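You operate a simulated robot arm through the tools that you are given. There is no shell and no other tool. Be economical: measure what you need, move in short steps, check, and stop when the job is done.

Carry out the task below with a simulated robot arm. There is one attempt and no reset: what you move stays moved.

TASK
Put the blue pudding jar from the console top on the side plate and the green pudding jar on top of the flat pad there.

It is judged by the outcome, as a careful person would: the job done as asked, and still so three seconds after it is handed in. It fails if anything else is knocked over, pushed out of place, dropped, spilled or broken.

THE ROBOT
A 7-joint arm with a two-finger parallel gripper, fixed in place. Base frame: the origin is at the foot of the arm, x ahead of it, y to its left, z up; the work surface is at about z = 820. Lengths are in mm, angles in rad, forces in N, time in s.
With the tool pointing down near the work surface it reaches from about 240 to 680 mm from the base axis. Its first joint turns from -1.152 to 1.152 rad. Payload 2.4 kg.
Tool frame: the origin (TCP) lies between the finger pads and is the grasp point; the fingertips stand 30 mm ahead of it; z points along the fingers, y is the line along which they close. The gripper opens to 94 mm. The fingers are 28 mm wide and 10 mm thick; the gripper's body (50 by 96 mm) begins 55 mm behind the TCP.
Orientation is that of the tool frame in the base frame, as [roll, pitch, yaw] about the fixed x, y, z axes, in that order (R = Rz(yaw) Ry(pitch) Rx(roll)). With the fingers straight down and closing along the base's y, the tool's x points along the base's -x, its y along +y and its z along -z.

THE INTERFACE
- The arm moves only by the tool move_arm. Its argument "moves" is one flat list of numbers, 7 for each row, row after row: the shift along the base's x, y, z in units of 40 mm (1.0 is 40 mm), then the turn, a rotation vector about the base's x, y, z in units of 6 degrees (1.0 is 6 degrees), then the gripper command, from -1 (shut) to 1 (fully open), values between in proportion. In form: [tx, ty, tz, ax, ay, az, jaw, tx, ty, tz, ax, ay, az, jaw, ...]. A call has 1 to 20 rows; each row shifts and turns the commanded pose from where the row before left it. A call with a number of a shift or a turn outside -1 to 1 is refused whole. A row lasts 0.2 s, in which the tool goes at most 50 mm and 0.15 rad; a call with a longer step from one row to the next is refused whole, and so is a gripper value outside its range. A pose out of reach is approached as far as the arm can. The call stops where the force on the tool passes 40 N (or 10 N more than at its start, if that is more) or the arm is blocked; 0.2 s more then pass. The fingers move at their own pace (about 153 mm/s each) and stop on an object; they squeeze with about 43 N. The grip force told is the motor's: it shows also when the fingers shut on nothing. Time passes only in rows, and 0.2 s behind the last, so rows that do not move let the fingers close. It gives the time, the measured TCP pose, the force on the tool (base axes), the opening and the grip force at its end, in the units of the frame above (readings bear some noise).
- Cameras (640 x 400 px; columns grow to the right, rows downward): "scene" is fixed at [41.2, 482.7, 1442]; the picture's right is [-0.67, -0.74, 0.00], its down [-0.51, 0.46, -0.73] and it looks along [0.54, -0.49, -0.68] (base axes); focal length 324 px, centre (320, 200). "wrist" rides on the gripper at [-37, 0, -58] in the tool frame; the picture's right is [0.00, -1.00, 0.00], its down [0.97, 0.00, -0.24] and it looks along [0.24, 0.00, 0.97] (tool axes); focal length 218 px, centre (320, 200).
- get_image(camera): a new picture of that camera. No time passes.
- measure_at(camera, pixels): for up to 12 pixels [column, row] of the newest picture of that camera ("zoom" is the newest enlarged one), the place [x, y, z] in the base frame of the surface seen there, good to about 2 mm, but the place of the scene camera against the robot may be out by one fixed shift of up to 12 mm in any direction. No time passes.
- enlarge(camera, box): a new picture of the part [left, top, right, bottom] of that camera's present view, enlarged. No time passes.
- sign_off(): hands the job in; it is judged then, once.

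Work in short steps. Measure before you move; look again where a grasp or a placing could have gone wrong, and mend it. You have 60 turns and 26 pictures in all, the two below and enlarged ones among them. Open the gripper and draw the arm clear of the work before you hand the job in, unless the task says otherwise; then end with one line.

The tools are called after "Emit:" as a command line: name --argument value ..., lists and objects as JSON in quotes. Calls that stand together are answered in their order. move_arm: Moves the arm, as the interface text tells. Its arguments: {"type":"object","properties":{"moves":{"type":"array"}},"required":["moves"]} The other tools are called the same way: get_image (camera) takes a picture; measure_at (camera, pixels) gives the place of the surface under pixels of a picture; enlarge (camera, box) takes an enlarged picture of a part of a camera's view; sign_off () hands the job in.

At the start:

```text
time: 0.0
ee_pos: [414.4, 91.5, 1128.0]
tool_rot: [-3.142, 0.0, -3.141]
force: [0.5, -0.6, 0.0]
width: 93.9
finger_force: 0.1
```

scene: 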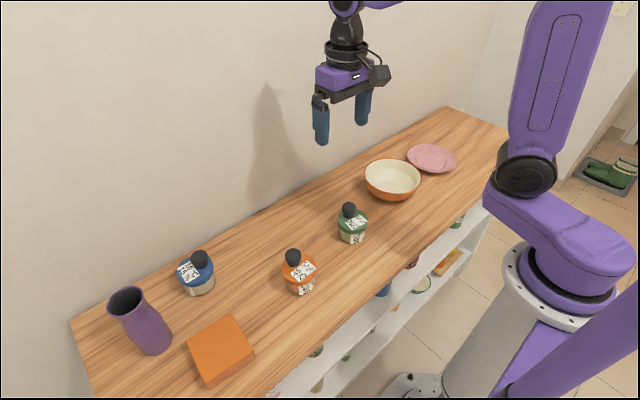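
wrist: 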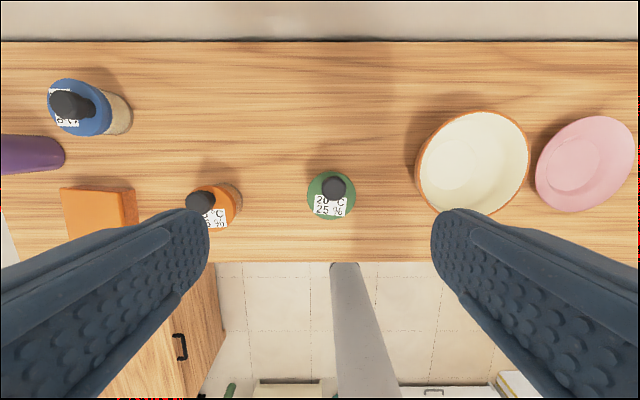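

The scene shows the blue jar at about (197,272), the green jar at (352,223), the plate at (432,158) and the orange pad at (221,350). I'll enlarge both areas and measure these.

Emit:
enlarge --camera "scene" --box '[80, 180, 400, 380]'

Emit:
measure_at --camera "scene" --pixels '[[199, 258], [187, 273], [202, 285], [349, 209], [352, 222], [353, 236], [432, 155], [411, 152], [455, 162], [221, 345], [390, 180], [320, 260]]'

Emit:
measure_at --camera "wrist" --pixels '[[70, 105], [95, 100], [120, 110], [335, 187], [330, 205], [345, 205], [575, 160], [550, 185], [100, 210], [470, 165], [622, 150], [250, 130]]'

```text
2.00 times, centred on (240, 280) of scene
```

zoom: 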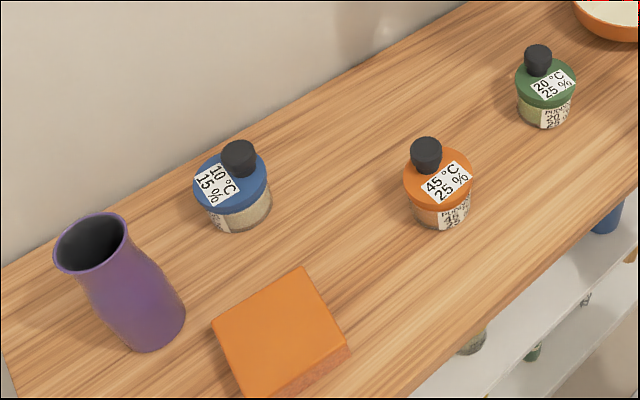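

```text
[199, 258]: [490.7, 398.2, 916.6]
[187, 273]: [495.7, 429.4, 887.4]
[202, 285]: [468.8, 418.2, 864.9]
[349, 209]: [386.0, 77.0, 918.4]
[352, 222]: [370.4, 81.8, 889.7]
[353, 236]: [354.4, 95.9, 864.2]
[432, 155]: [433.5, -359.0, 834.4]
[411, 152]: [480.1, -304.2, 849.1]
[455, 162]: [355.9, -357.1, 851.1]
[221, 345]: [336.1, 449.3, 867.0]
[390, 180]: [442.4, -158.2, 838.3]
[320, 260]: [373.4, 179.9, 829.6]
```

```text
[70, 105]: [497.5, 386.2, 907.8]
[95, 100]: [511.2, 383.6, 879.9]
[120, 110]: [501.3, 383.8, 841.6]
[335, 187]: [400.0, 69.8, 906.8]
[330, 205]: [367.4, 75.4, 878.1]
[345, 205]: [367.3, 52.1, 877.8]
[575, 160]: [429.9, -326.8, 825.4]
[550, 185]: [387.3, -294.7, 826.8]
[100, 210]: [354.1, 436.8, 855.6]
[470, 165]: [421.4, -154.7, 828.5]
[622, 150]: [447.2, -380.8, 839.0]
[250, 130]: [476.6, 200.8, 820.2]
```

The wrist view puts the green lid's centre near (380, 73) with its top at about 878, and the scene camera reads about 10 mm high in z. I'll move over the green jar at a safe height and look again.

Emit:
move_arm --moves '[-0.2, -0.116, -0.7, 0, 0, 0, 1, -0.2, -0.116, -0.7, 0, 0, 0, 1, -0.2, -0.116, -0.7, 0, 0, 0, 1, -0.2, -0.116, -0.7, 0, 0, 0, 1, 0, 0, 0, 0, 0, 0, 1]'

Emit:
get_image --camera "wrist"

```text
time: 1.2
ee_pos: [383.4, 72.5, 1015.6]
tool_rot: [3.141, 0.0, -3.141]
force: [0.9, -1.0, -0.6]
width: 94.1
finger_force: 0.2
```

```text
22 pictures are left
```

wrist: 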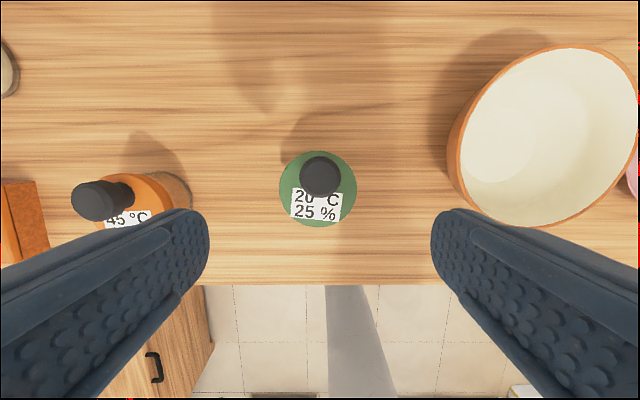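

The green lid spans columns 280–357 and rows 151–227, so I'll measure its edges and knob.

Emit:
measure_at --camera "wrist" --pixels '[[282, 190], [354, 190], [318, 224], [318, 153], [320, 175], [305, 177], [335, 177], [320, 160], [318, 205], [300, 165], [460, 150], [190, 200]]'

```text
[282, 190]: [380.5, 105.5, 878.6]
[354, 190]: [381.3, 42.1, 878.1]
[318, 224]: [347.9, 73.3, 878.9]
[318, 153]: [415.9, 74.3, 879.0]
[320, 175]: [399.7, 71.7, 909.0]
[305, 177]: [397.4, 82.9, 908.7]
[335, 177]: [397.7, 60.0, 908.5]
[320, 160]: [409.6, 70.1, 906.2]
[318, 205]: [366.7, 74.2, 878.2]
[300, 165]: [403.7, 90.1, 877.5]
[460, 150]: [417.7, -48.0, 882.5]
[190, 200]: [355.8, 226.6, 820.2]
```

The lid is centred at (382, 73.8), about 68 mm across, and the knob top is at 909. I'll descend straight to z = 868 and close.

Emit:
move_arm --moves '[-0.035, 0.03, -0.92, 0, 0, 0, 1, 0, 0, -0.92, 0, 0, 0, 1, 0, 0, -0.92, 0, 0, 0, 1, 0, 0, -0.5, 0, 0, 0, 1, 0, 0, -0.42, 0, 0, 0, 1, 0, 0, 0, 0, 0, 0, 1, 0, 0, 0, 0, 0, 0, -1, 0, 0, 0, 0, 0, 0, -1, 0, 0, 0, 0, 0, 0, -1]'

```text
time: 3.2
ee_pos: [380.9, 75.4, 869.1]
tool_rot: [-3.141, 0.0, 3.141]
force: [0.6, -0.6, 0.2]
width: 72.2
finger_force: 43.1
```

The fingers hold the lid at 72 mm with 43 N of grip. I'll lift straight up and check.

Emit:
move_arm --moves '[0, 0, 0.3, 0, 0, 0, -1, 0, 0, 0.5, 0, 0, 0, -1, 0, 0, 0.8, 0, 0, 0, -1, 0, 0, 0.9, 0, 0, 0, -1, 0, 0, 0.9, 0, 0, 0, -1, 0, 0, 0.6, 0, 0, 0, -1, 0, 0, 0, 0, 0, 0, -1]'

Emit:
get_image --camera "scene"

```text
time: 4.8
ee_pos: [379.2, 74.8, 1028.7]
tool_rot: [3.141, 0.002, 3.141]
force: [-1.0, -0.8, -1.8]
width: 71.8
finger_force: 42.6
```

```text
21 pictures are left
```

scene: 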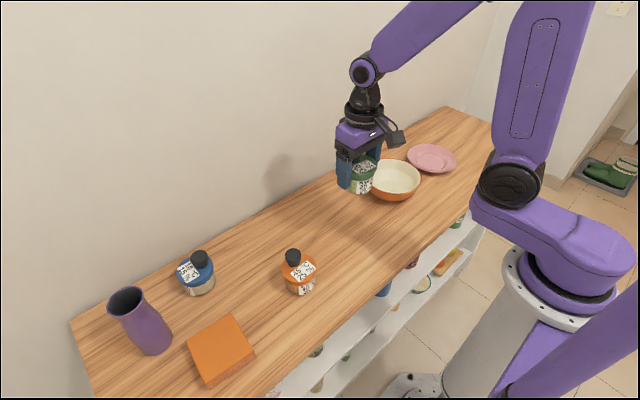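

The jar came up whole. I'll measure the pad's corners and the vase in the scene view while moving the jar part-way along y, then take a wrist view of the pad.

Emit:
measure_at --camera "scene" --pixels '[[189, 341], [232, 318], [253, 348], [209, 380], [221, 348], [110, 300], [145, 293], [127, 290], [155, 350], [298, 272], [293, 254]]'

Emit:
move_arm --moves '[0, 0.8, 0, 0, 0, 0, -1, 0, 0.9, 0, 0, 0, 0, -1, 0, 0.9, 0, 0, 0, 0, -1, 0, 0.9, 0, 0, 0, 0, -1, 0, 0.9, 0, 0, 0, 0, -1, 0, 0.9, 0, 0, 0, 0, -1, 0, 0, 0, 0, 0, 0, -1]'

Emit:
get_image --camera "wrist"

```text
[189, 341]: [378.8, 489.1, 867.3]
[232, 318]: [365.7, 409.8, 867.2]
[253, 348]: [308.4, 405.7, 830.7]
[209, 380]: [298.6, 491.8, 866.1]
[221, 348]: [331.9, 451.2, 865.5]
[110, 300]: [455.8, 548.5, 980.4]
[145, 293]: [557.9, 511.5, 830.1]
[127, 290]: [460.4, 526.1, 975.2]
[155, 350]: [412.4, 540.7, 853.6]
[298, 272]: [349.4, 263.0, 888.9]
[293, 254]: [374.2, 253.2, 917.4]
```

```text
time: 6.4
ee_pos: [381.2, 286.8, 1029.0]
tool_rot: [3.141, 0.0, 3.14]
force: [-0.1, -0.8, -2.1]
width: 71.8
finger_force: 42.8
```

```text
20 pictures are left
```

wrist: 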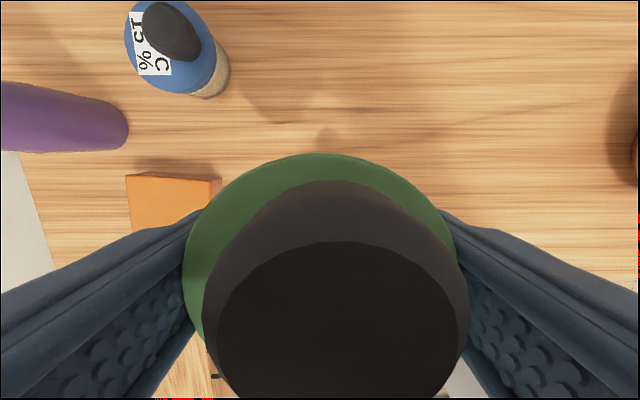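

The pad's back corners show at about (127,177) and (212,182). I'll measure those along with the vase and the blue jar's lid.

Emit:
measure_at --camera "wrist" --pixels '[[128, 178], [210, 183], [170, 179], [131, 222], [160, 205], [100, 130], [120, 130], [60, 120], [129, 40], [213, 50], [165, 92], [180, 4]]'

```text
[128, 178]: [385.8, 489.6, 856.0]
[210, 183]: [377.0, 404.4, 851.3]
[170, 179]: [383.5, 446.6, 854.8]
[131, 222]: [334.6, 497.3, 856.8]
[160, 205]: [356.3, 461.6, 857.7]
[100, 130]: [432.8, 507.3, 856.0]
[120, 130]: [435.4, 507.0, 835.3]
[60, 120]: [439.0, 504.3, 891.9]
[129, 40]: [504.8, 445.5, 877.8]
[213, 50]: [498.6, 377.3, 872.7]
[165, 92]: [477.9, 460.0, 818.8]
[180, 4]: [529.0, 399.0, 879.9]
```

Combining the two views, the pad is about 85 mm square, centred near (339, 453) with its top at 856, and the vase stands clear at x > 405. I'll carry the jar over at height and check before lowering it.

Emit:
move_arm --moves '[-0.21, 0.83, 0, 0, 0, 0, -1, -0.21, 0.83, 0, 0, 0, 0, -1, -0.21, 0.83, 0, 0, 0, 0, -1, -0.21, 0.83, 0, 0, 0, 0, -1, -0.21, 0.83, 0, 0, 0, 0, -1, 0, 0, 0, 0, 0, 0, -1, 0, 0, -0.7, 0, 0, 0, -1, 0, 0, -0.7, 0, 0, 0, -1, 0, 0, -0.7, 0, 0, 0, -1, 0, 0, 0, 0, 0, 0, -1]'

Emit:
enlarge --camera "scene" --box '[80, 200, 368, 380]'

Emit:
get_image --camera "wrist"

```text
time: 8.6
ee_pos: [338.7, 453.9, 943.7]
tool_rot: [-3.14, 0.001, -3.139]
force: [-0.9, 1.1, -2.6]
width: 71.8
finger_force: 43.1
```

```text
2.22 times, centred on (224, 290) of scene
```

zoom: 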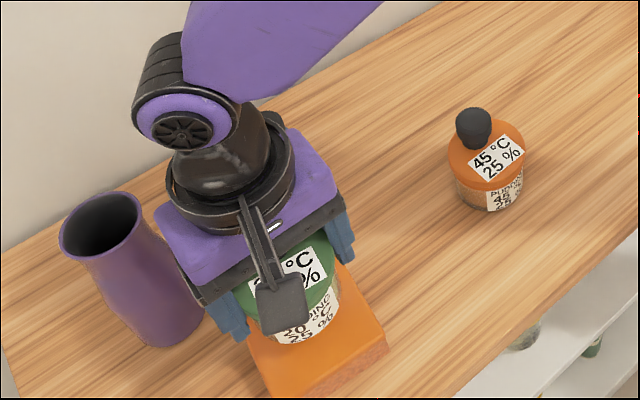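

```text
18 pictures are left
```

wrist: 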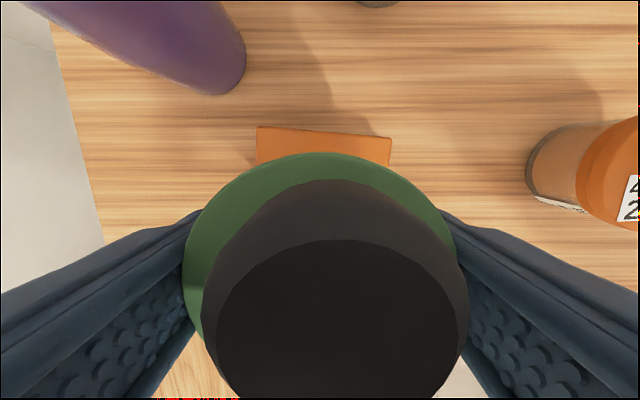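

The pad's back corners now show at (258,128) and (391,138). I'll check its position and the vase clearance.

Emit:
measure_at --camera "wrist" --pixels '[[260, 130], [389, 141], [325, 136], [258, 158], [390, 162], [240, 70], [215, 92]]'

Emit:
measure_at --camera "zoom" --pixels '[[344, 270], [384, 345], [265, 385], [312, 310], [276, 395], [340, 330]]'

```text
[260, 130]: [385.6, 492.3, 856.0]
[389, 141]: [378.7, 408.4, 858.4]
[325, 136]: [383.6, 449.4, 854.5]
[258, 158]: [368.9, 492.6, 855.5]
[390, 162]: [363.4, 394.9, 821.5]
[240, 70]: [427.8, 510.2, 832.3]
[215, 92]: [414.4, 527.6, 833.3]
```

```text
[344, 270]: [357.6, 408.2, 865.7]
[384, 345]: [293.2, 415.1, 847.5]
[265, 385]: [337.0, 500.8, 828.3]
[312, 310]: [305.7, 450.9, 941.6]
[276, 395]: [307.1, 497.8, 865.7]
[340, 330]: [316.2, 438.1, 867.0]
```

The pad's centre comes out at about (341, 454), 2 mm from the tool. I'll lower to first contact in small steps.

Emit:
move_arm --moves '[0.05, 0, -0.3, 0, 0, 0, -1, 0, 0, -0.3, 0, 0, 0, -1, 0, 0, -0.25, 0, 0, 0, -1, 0, 0, -0.05, 0, 0, 0, -1, 0, 0, -0.05, 0, 0, 0, -1, 0, 0, -0.03, 0, 0, 0, -1, 0, 0, 0, 0, 0, 0, -1]'

```text
time: 10.2
ee_pos: [341.7, 453.5, 905.7]
tool_rot: [-3.141, 0.001, 3.139]
force: [0.0, -0.6, -1.8]
width: 71.9
finger_force: 43.5
```

There's no contact yet, since the force is still only the jar's weight. I'll continue in 1 mm steps.

Emit:
move_arm --moves '[0, 0, -0.025, 0, 0, 0, -1, 0, 0, -0.025, 0, 0, 0, -1, 0, 0, 0, 0, 0, 0, -1]'

```text
time: 11.0
ee_pos: [341.9, 453.8, 904.9]
tool_rot: [3.139, 0.001, 3.141]
force: [-1.8, -4.5, 15.7]
width: 71.9
finger_force: 43.0
```

The force is now +15.7 N, so the jar is seated on the pad. I'll open and rise straight up to well above it.

Emit:
move_arm --moves '[0, 0, 0, 0, 0, 0, 0.2, 0, 0, 0, 0, 0, 0, 0.8, 0, 0, 0, 0, 0, 0, 0.8, 0, 0, 0.4, 0, 0, 0, 0.8, 0, 0, 0.7, 0, 0, 0, 0.8, 0, 0, 0.9, 0, 0, 0, 0.8, 0, 0, 0.9, 0, 0, 0, 0.8, 0, 0, 0.5, 0, 0, 0, 0.8, 0, 0, 0, 0, 0, 0, 0.8]'

Emit:
get_image --camera "wrist"

```text
time: 13.0
ee_pos: [340.8, 452.8, 1039.9]
tool_rot: [-3.14, 0.001, -3.141]
force: [0.2, -0.9, 0.0]
width: 84.6
finger_force: 0.0
```

```text
17 pictures are left
```

wrist: 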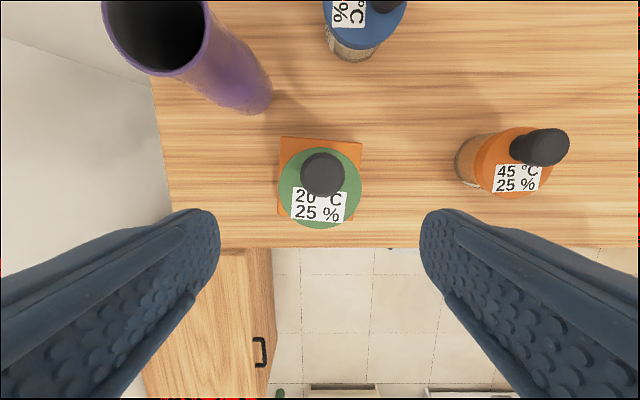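

The green jar is upright and centred on the pad. Next I'll go over the blue jar, near (500, 408), at z = 1040, with the tips well above the 970 vase top.

Emit:
move_arm --moves '[0.2, -0.6, 0, 0, 0, 0, 1, 0.7, -0.5, 0, 0, 0, 0, 1, 0.8, 0, 0, 0, 0, 0, 1, 0.8, 0, 0, 0, 0, 0, 1, 0.8, 0, 0, 0, 0, 0, 1, 0.7, 0, 0, 0, 0, 0, 1, 0, 0, 0, 0, 0, 0, 1]'

Emit:
get_image --camera "wrist"

```text
time: 14.6
ee_pos: [500.2, 407.1, 1039.3]
tool_rot: [-3.141, 0.0, 3.141]
force: [-0.4, 0.6, -1.1]
width: 93.9
finger_force: 0.1
```

```text
16 pictures are left
```

wrist: 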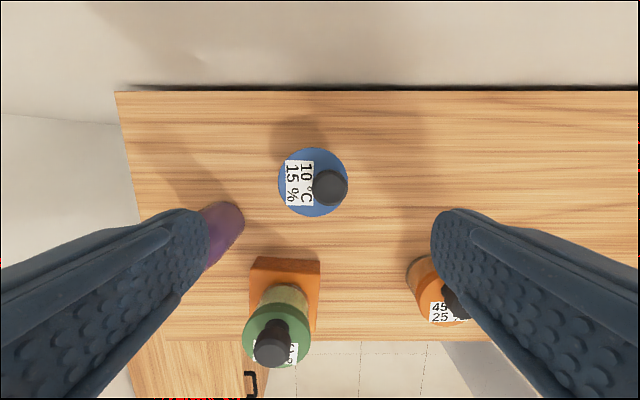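

Emit:
measure_at --camera "wrist" --pixels '[[280, 183], [346, 173], [313, 150], [313, 214], [330, 187], [343, 187], [317, 187], [235, 210], [215, 240], [242, 225]]'

Emit:
measure_at --camera "scene" --pixels '[[112, 300], [143, 292], [128, 315], [127, 289]]'

```text
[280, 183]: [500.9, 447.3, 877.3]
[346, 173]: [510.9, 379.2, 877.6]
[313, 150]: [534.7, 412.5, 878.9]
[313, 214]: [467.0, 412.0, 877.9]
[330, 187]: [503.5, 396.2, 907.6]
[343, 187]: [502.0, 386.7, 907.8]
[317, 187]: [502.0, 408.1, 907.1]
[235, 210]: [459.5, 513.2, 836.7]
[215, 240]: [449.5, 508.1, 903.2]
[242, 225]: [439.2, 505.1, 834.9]
```

```text
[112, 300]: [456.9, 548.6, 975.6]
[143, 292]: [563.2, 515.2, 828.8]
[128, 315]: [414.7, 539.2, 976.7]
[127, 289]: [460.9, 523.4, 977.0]
```

The blue lid is centred at (501, 412.5), and the vase's nearest edge at y ≈ 505 is 35 mm clear of the open finger. I'll descend to z = 870 and grip.

Emit:
move_arm --moves '[0.02, 0.135, -0.7, 0, 0, 0, 0.9, 0, 0, -0.9, 0, 0, 0, 0.9, 0, 0, -0.9, 0, 0, 0, 0.9, 0, 0, -0.9, 0, 0, 0, 0.9, 0, 0, -0.5, 0, 0, 0, 0.9, 0, 0, -0.33, 0, 0, 0, 0.9, 0, 0, 0, 0, 0, 0, 0.9, 0, 0, 0, 0, 0, 0, -1, 0, 0, 0, 0, 0, 0, -1, 0, 0, 0, 0, 0, 0, -1]'

```text
time: 16.8
ee_pos: [502.2, 413.4, 872.1]
tool_rot: [-3.141, 0.002, 3.141]
force: [-0.5, 1.0, 1.8]
width: 72.2
finger_force: 43.1
```

I have the blue jar at 72 mm and 43 N. I'll lift it straight up to z ≈ 1040, then carry it right along y.

Emit:
move_arm --moves '[0, 0, 0.3, 0, 0, 0, -1, 0, 0, 0.6, 0, 0, 0, -1, 0, 0, 0.8, 0, 0, 0, -1, 0, 0, 0.9, 0, 0, 0, -1, 0, 0, 0.9, 0, 0, 0, -1, 0, 0, 0.6, 0, 0, 0, -1, 0, 0, 0, 0, 0, 0, -1, -0.2, -0.5, 0, 0, 0, 0, -1, -0.3, -0.8, 0, 0, 0, 0, -1, -0.3, -0.9, 0, 0, 0, 0, -1, -0.3, -0.9, 0, 0, 0, 0, -1, -0.3, -0.9, 0, 0, 0, 0, -1, -0.2, -0.9, 0, 0, 0, 0, -1, 0, -0.9, 0, 0, 0, 0, -1, 0, 0, 0, 0, 0, 0, -1]'

```text
time: 20.0
ee_pos: [436.0, 182.2, 1034.3]
tool_rot: [-3.141, 0.001, 3.141]
force: [-0.6, -0.7, -2.3]
width: 72.0
finger_force: 43.2
```

The grip is holding. I'll go on to y ≈ -240 at the same height and look for the plate.

Emit:
move_arm --moves '[0, -0.7, 0, 0, 0, 0, -1, 0, -0.9, 0, 0, 0, 0, -1, 0, -0.9, 0, 0, 0, 0, -1, 0, -0.9, 0, 0, 0, 0, -1, 0, -0.9, 0, 0, 0, 0, -1, 0, -0.9, 0, 0, 0, 0, -1, 0, -0.9, 0, 0, 0, 0, -1, 0, -0.9, 0, 0, 0, 0, -1, 0, -0.9, 0, 0, 0, 0, -1, 0, -0.9, 0, 0, 0, 0, -1, 0, -0.9, 0, 0, 0, 0, -1, 0, -0.85, 0, 0, 0, 0, -1, 0, 0, 0, 0, 0, 0, -1]'

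Emit:
get_image --camera "wrist"

Emit:
get_image --camera "scene"

```text
time: 22.8
ee_pos: [437.9, -239.8, 1036.1]
tool_rot: [-3.141, -0.001, 3.141]
force: [-0.7, -0.1, -2.2]
width: 72.2
finger_force: 43.2
```

```text
15 pictures are left
```

wrist: 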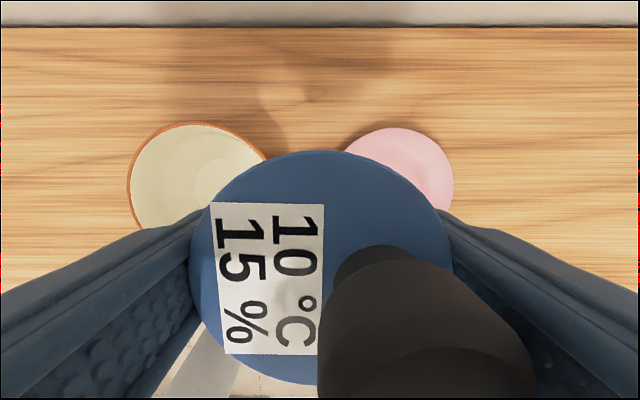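

```text
14 pictures are left
```

scene: 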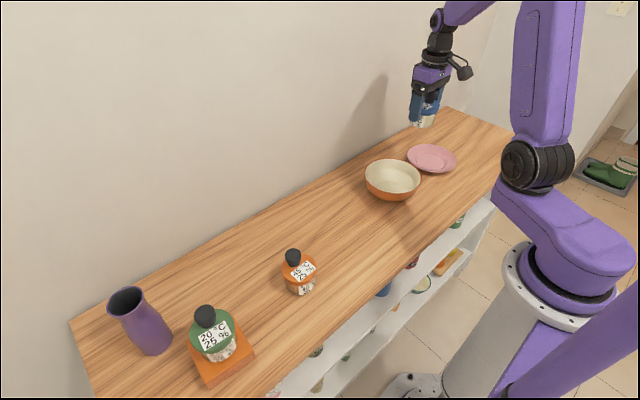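

The plate is partly hidden behind the jar in the wrist view, with its back edge near (400,127) and right edge near (453,185). I'll enlarge the scene view of it and measure both.

Emit:
enlarge --camera "scene" --box '[360, 120, 488, 200]'

Emit:
measure_at --camera "wrist" --pixels '[[400, 129], [452, 185], [440, 155], [425, 138], [370, 136], [420, 175], [400, 150], [390, 165], [265, 155], [240, 135]]'

```text
5.00 times, centred on (424, 160) of scene
```

zoom: 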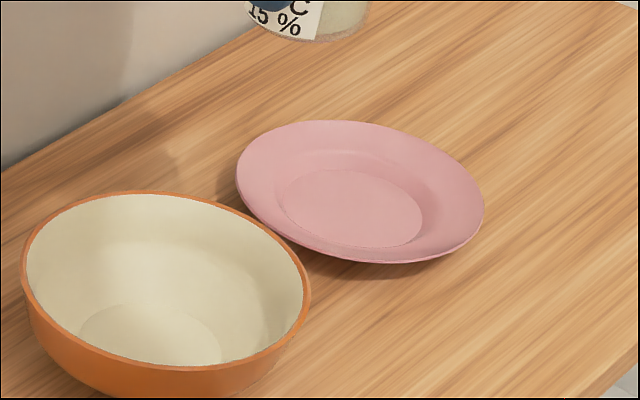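

```text
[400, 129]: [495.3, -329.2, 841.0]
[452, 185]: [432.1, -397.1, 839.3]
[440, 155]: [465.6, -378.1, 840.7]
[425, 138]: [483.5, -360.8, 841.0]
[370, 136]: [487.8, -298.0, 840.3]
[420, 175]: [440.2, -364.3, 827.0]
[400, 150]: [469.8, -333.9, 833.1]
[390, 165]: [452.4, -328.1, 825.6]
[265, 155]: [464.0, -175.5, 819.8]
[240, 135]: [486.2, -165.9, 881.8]
```

Emit:
measure_at --camera "zoom" --pixels '[[351, 208], [282, 190], [420, 222], [335, 169], [370, 246], [239, 160], [482, 208], [335, 124], [395, 260], [270, 135], [460, 165], [290, 238]]'

```text
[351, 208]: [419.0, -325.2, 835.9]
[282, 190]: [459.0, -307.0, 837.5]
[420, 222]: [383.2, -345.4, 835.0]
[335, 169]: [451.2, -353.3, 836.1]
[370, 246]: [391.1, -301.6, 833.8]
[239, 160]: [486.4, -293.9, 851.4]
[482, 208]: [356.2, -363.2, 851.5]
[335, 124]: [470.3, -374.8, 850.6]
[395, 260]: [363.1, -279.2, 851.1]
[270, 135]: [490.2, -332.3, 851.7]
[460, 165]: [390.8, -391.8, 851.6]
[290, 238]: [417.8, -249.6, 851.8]
```

In the scene view the well's centre is (421, -327), and corrected for the camera shift and the wrist rim points it's about (426, -327) with its surface at z ≈ 826. I'll move over it, go down to z ≈ 940 and look.

Emit:
move_arm --moves '[-0.1, -0.7, 0, 0, 0, 0, -1, -0.1, -0.8, 0, 0, 0, 0, -1, -0.1, -0.68, 0, 0, 0, 0, -1, 0, 0, 0, 0, 0, 0, -1, 0, 0, -0.8, 0, 0, 0, -1, 0, 0, -0.8, 0, 0, 0, -1, 0, 0, -0.8, 0, 0, 0, -1, 0, 0, 0, 0, 0, 0, -1]'

Emit:
get_image --camera "wrist"

Emit:
enlarge --camera "scene" --box '[344, 90, 504, 190]'

```text
time: 24.6
ee_pos: [423.8, -328.5, 939.1]
tool_rot: [3.141, 0.0, -3.14]
force: [0.6, 0.1, -1.7]
width: 71.7
finger_force: 43.2
```

```text
12 pictures are left
```

wrist: 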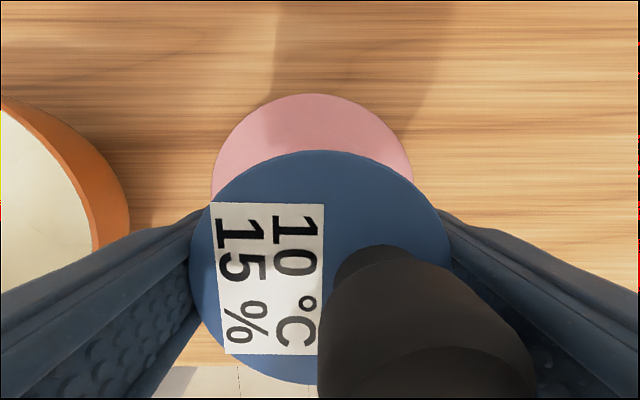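

```text
4.00 times, centred on (424, 140) of scene
```

zoom: 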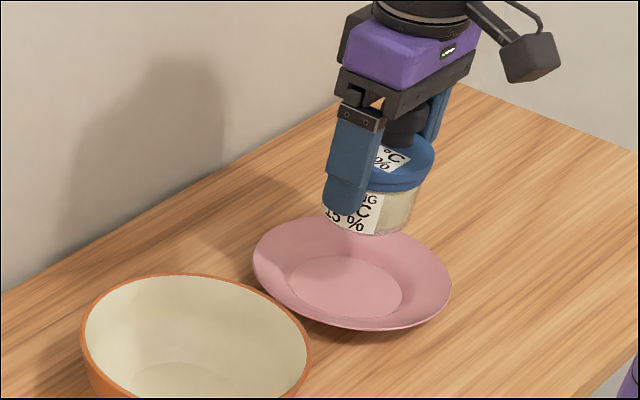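

The plate spans columns 211–413, and I'll measure its rim at both sides and the back.

Emit:
measure_at --camera "wrist" --pixels '[[213, 187], [411, 178], [312, 96], [250, 113], [375, 115], [222, 153], [402, 148], [128, 205], [96, 230]]'

```text
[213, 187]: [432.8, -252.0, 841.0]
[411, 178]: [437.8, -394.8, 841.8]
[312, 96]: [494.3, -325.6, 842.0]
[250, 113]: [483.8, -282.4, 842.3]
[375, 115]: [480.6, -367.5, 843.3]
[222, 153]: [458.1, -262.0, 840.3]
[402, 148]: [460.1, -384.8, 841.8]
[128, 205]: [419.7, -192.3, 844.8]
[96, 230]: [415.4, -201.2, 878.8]
```

The plate's centre is (423, -324), so I shift 4 mm in +y and lower to just above the well.

Emit:
move_arm --moves '[0, 0.1, -0.4, 0, 0, 0, -1, 0, 0, -0.4, 0, 0, 0, -1, 0, 0, -0.4, 0, 0, 0, -1, 0, 0, -0.2, 0, 0, 0, -1, 0, 0, -0.05, 0, 0, 0, -1, 0, 0, -0.025, 0, 0, 0, -1, 0, 0, 0, 0, 0, 0, -1]'

```text
time: 26.2
ee_pos: [424.6, -323.9, 878.1]
tool_rot: [3.141, 0.0, -3.141]
force: [-1.3, 0.1, -1.7]
width: 72.0
finger_force: 43.3
```

There's no contact yet, so I continue in 1 mm steps.

Emit:
move_arm --moves '[0, 0, -0.025, 0, 0, 0, -1, 0, 0, -0.02, 0, 0, 0, -1, 0, 0, 0, 0, 0, 0, -1]'

```text
time: 27.0
ee_pos: [427.0, -324.1, 877.4]
tool_rot: [-3.141, 0.0, -3.141]
force: [0.0, -0.1, -3.0]
width: 72.1
finger_force: 43.2
```

Emit:
move_arm --moves '[0, 0, -0.025, 0, 0, 0, -1, 0, 0, -0.02, 0, 0, 0, -1, 0, 0, 0, 0, 0, 0, -1]'

```text
time: 27.8
ee_pos: [426.5, -324.5, 876.4]
tool_rot: [-3.141, 0.0, 3.14]
force: [-3.3, 2.7, 14.4]
width: 71.8
finger_force: 43.2
```

The force reads +14 N, so the jar is seated. I'll open and rise straight up.

Emit:
move_arm --moves '[0, 0, 0, 0, 0, 0, 0.2, 0, 0, 0, 0, 0, 0, 0.8, 0, 0, 0, 0, 0, 0, 0.8, 0, 0, 0.4, 0, 0, 0, 0.8, 0, 0, 0.7, 0, 0, 0, 0.8, 0, 0, 0.9, 0, 0, 0, 0.8, 0, 0, 0.9, 0, 0, 0, 0.8, 0, 0, 0.9, 0, 0, 0, 0.8, 0, 0, 0.6, 0, 0, 0, 0.8, 0, 0, 0, 0, 0, 0, 0.8]'

Emit:
get_image --camera "wrist"

Emit:
get_image --camera "scene"

```text
time: 30.0
ee_pos: [426.2, -323.5, 1053.8]
tool_rot: [3.141, -0.001, 3.14]
force: [1.5, 0.3, 0.1]
width: 84.6
finger_force: 0.0
```

```text
10 pictures are left
```

wrist: 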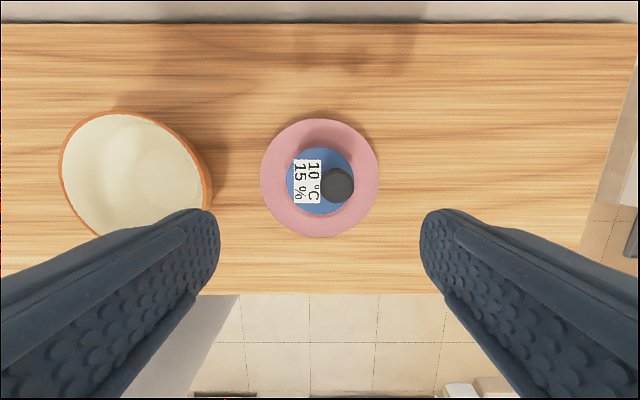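

```text
9 pictures are left
```

scene: 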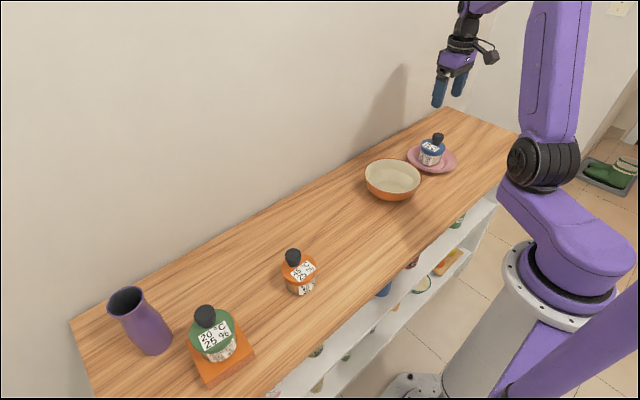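

Both jars stand upright where they were asked for, nothing else has moved, and the open gripper is well clear above, so I'll hand the job in.

Emit:
sign_off

```text
The job is handed in.
```

The blue pudding jar is on the side plate and the green pudding jar is on the flat pad; both stood upright in the final pictures and nothing else was moved.
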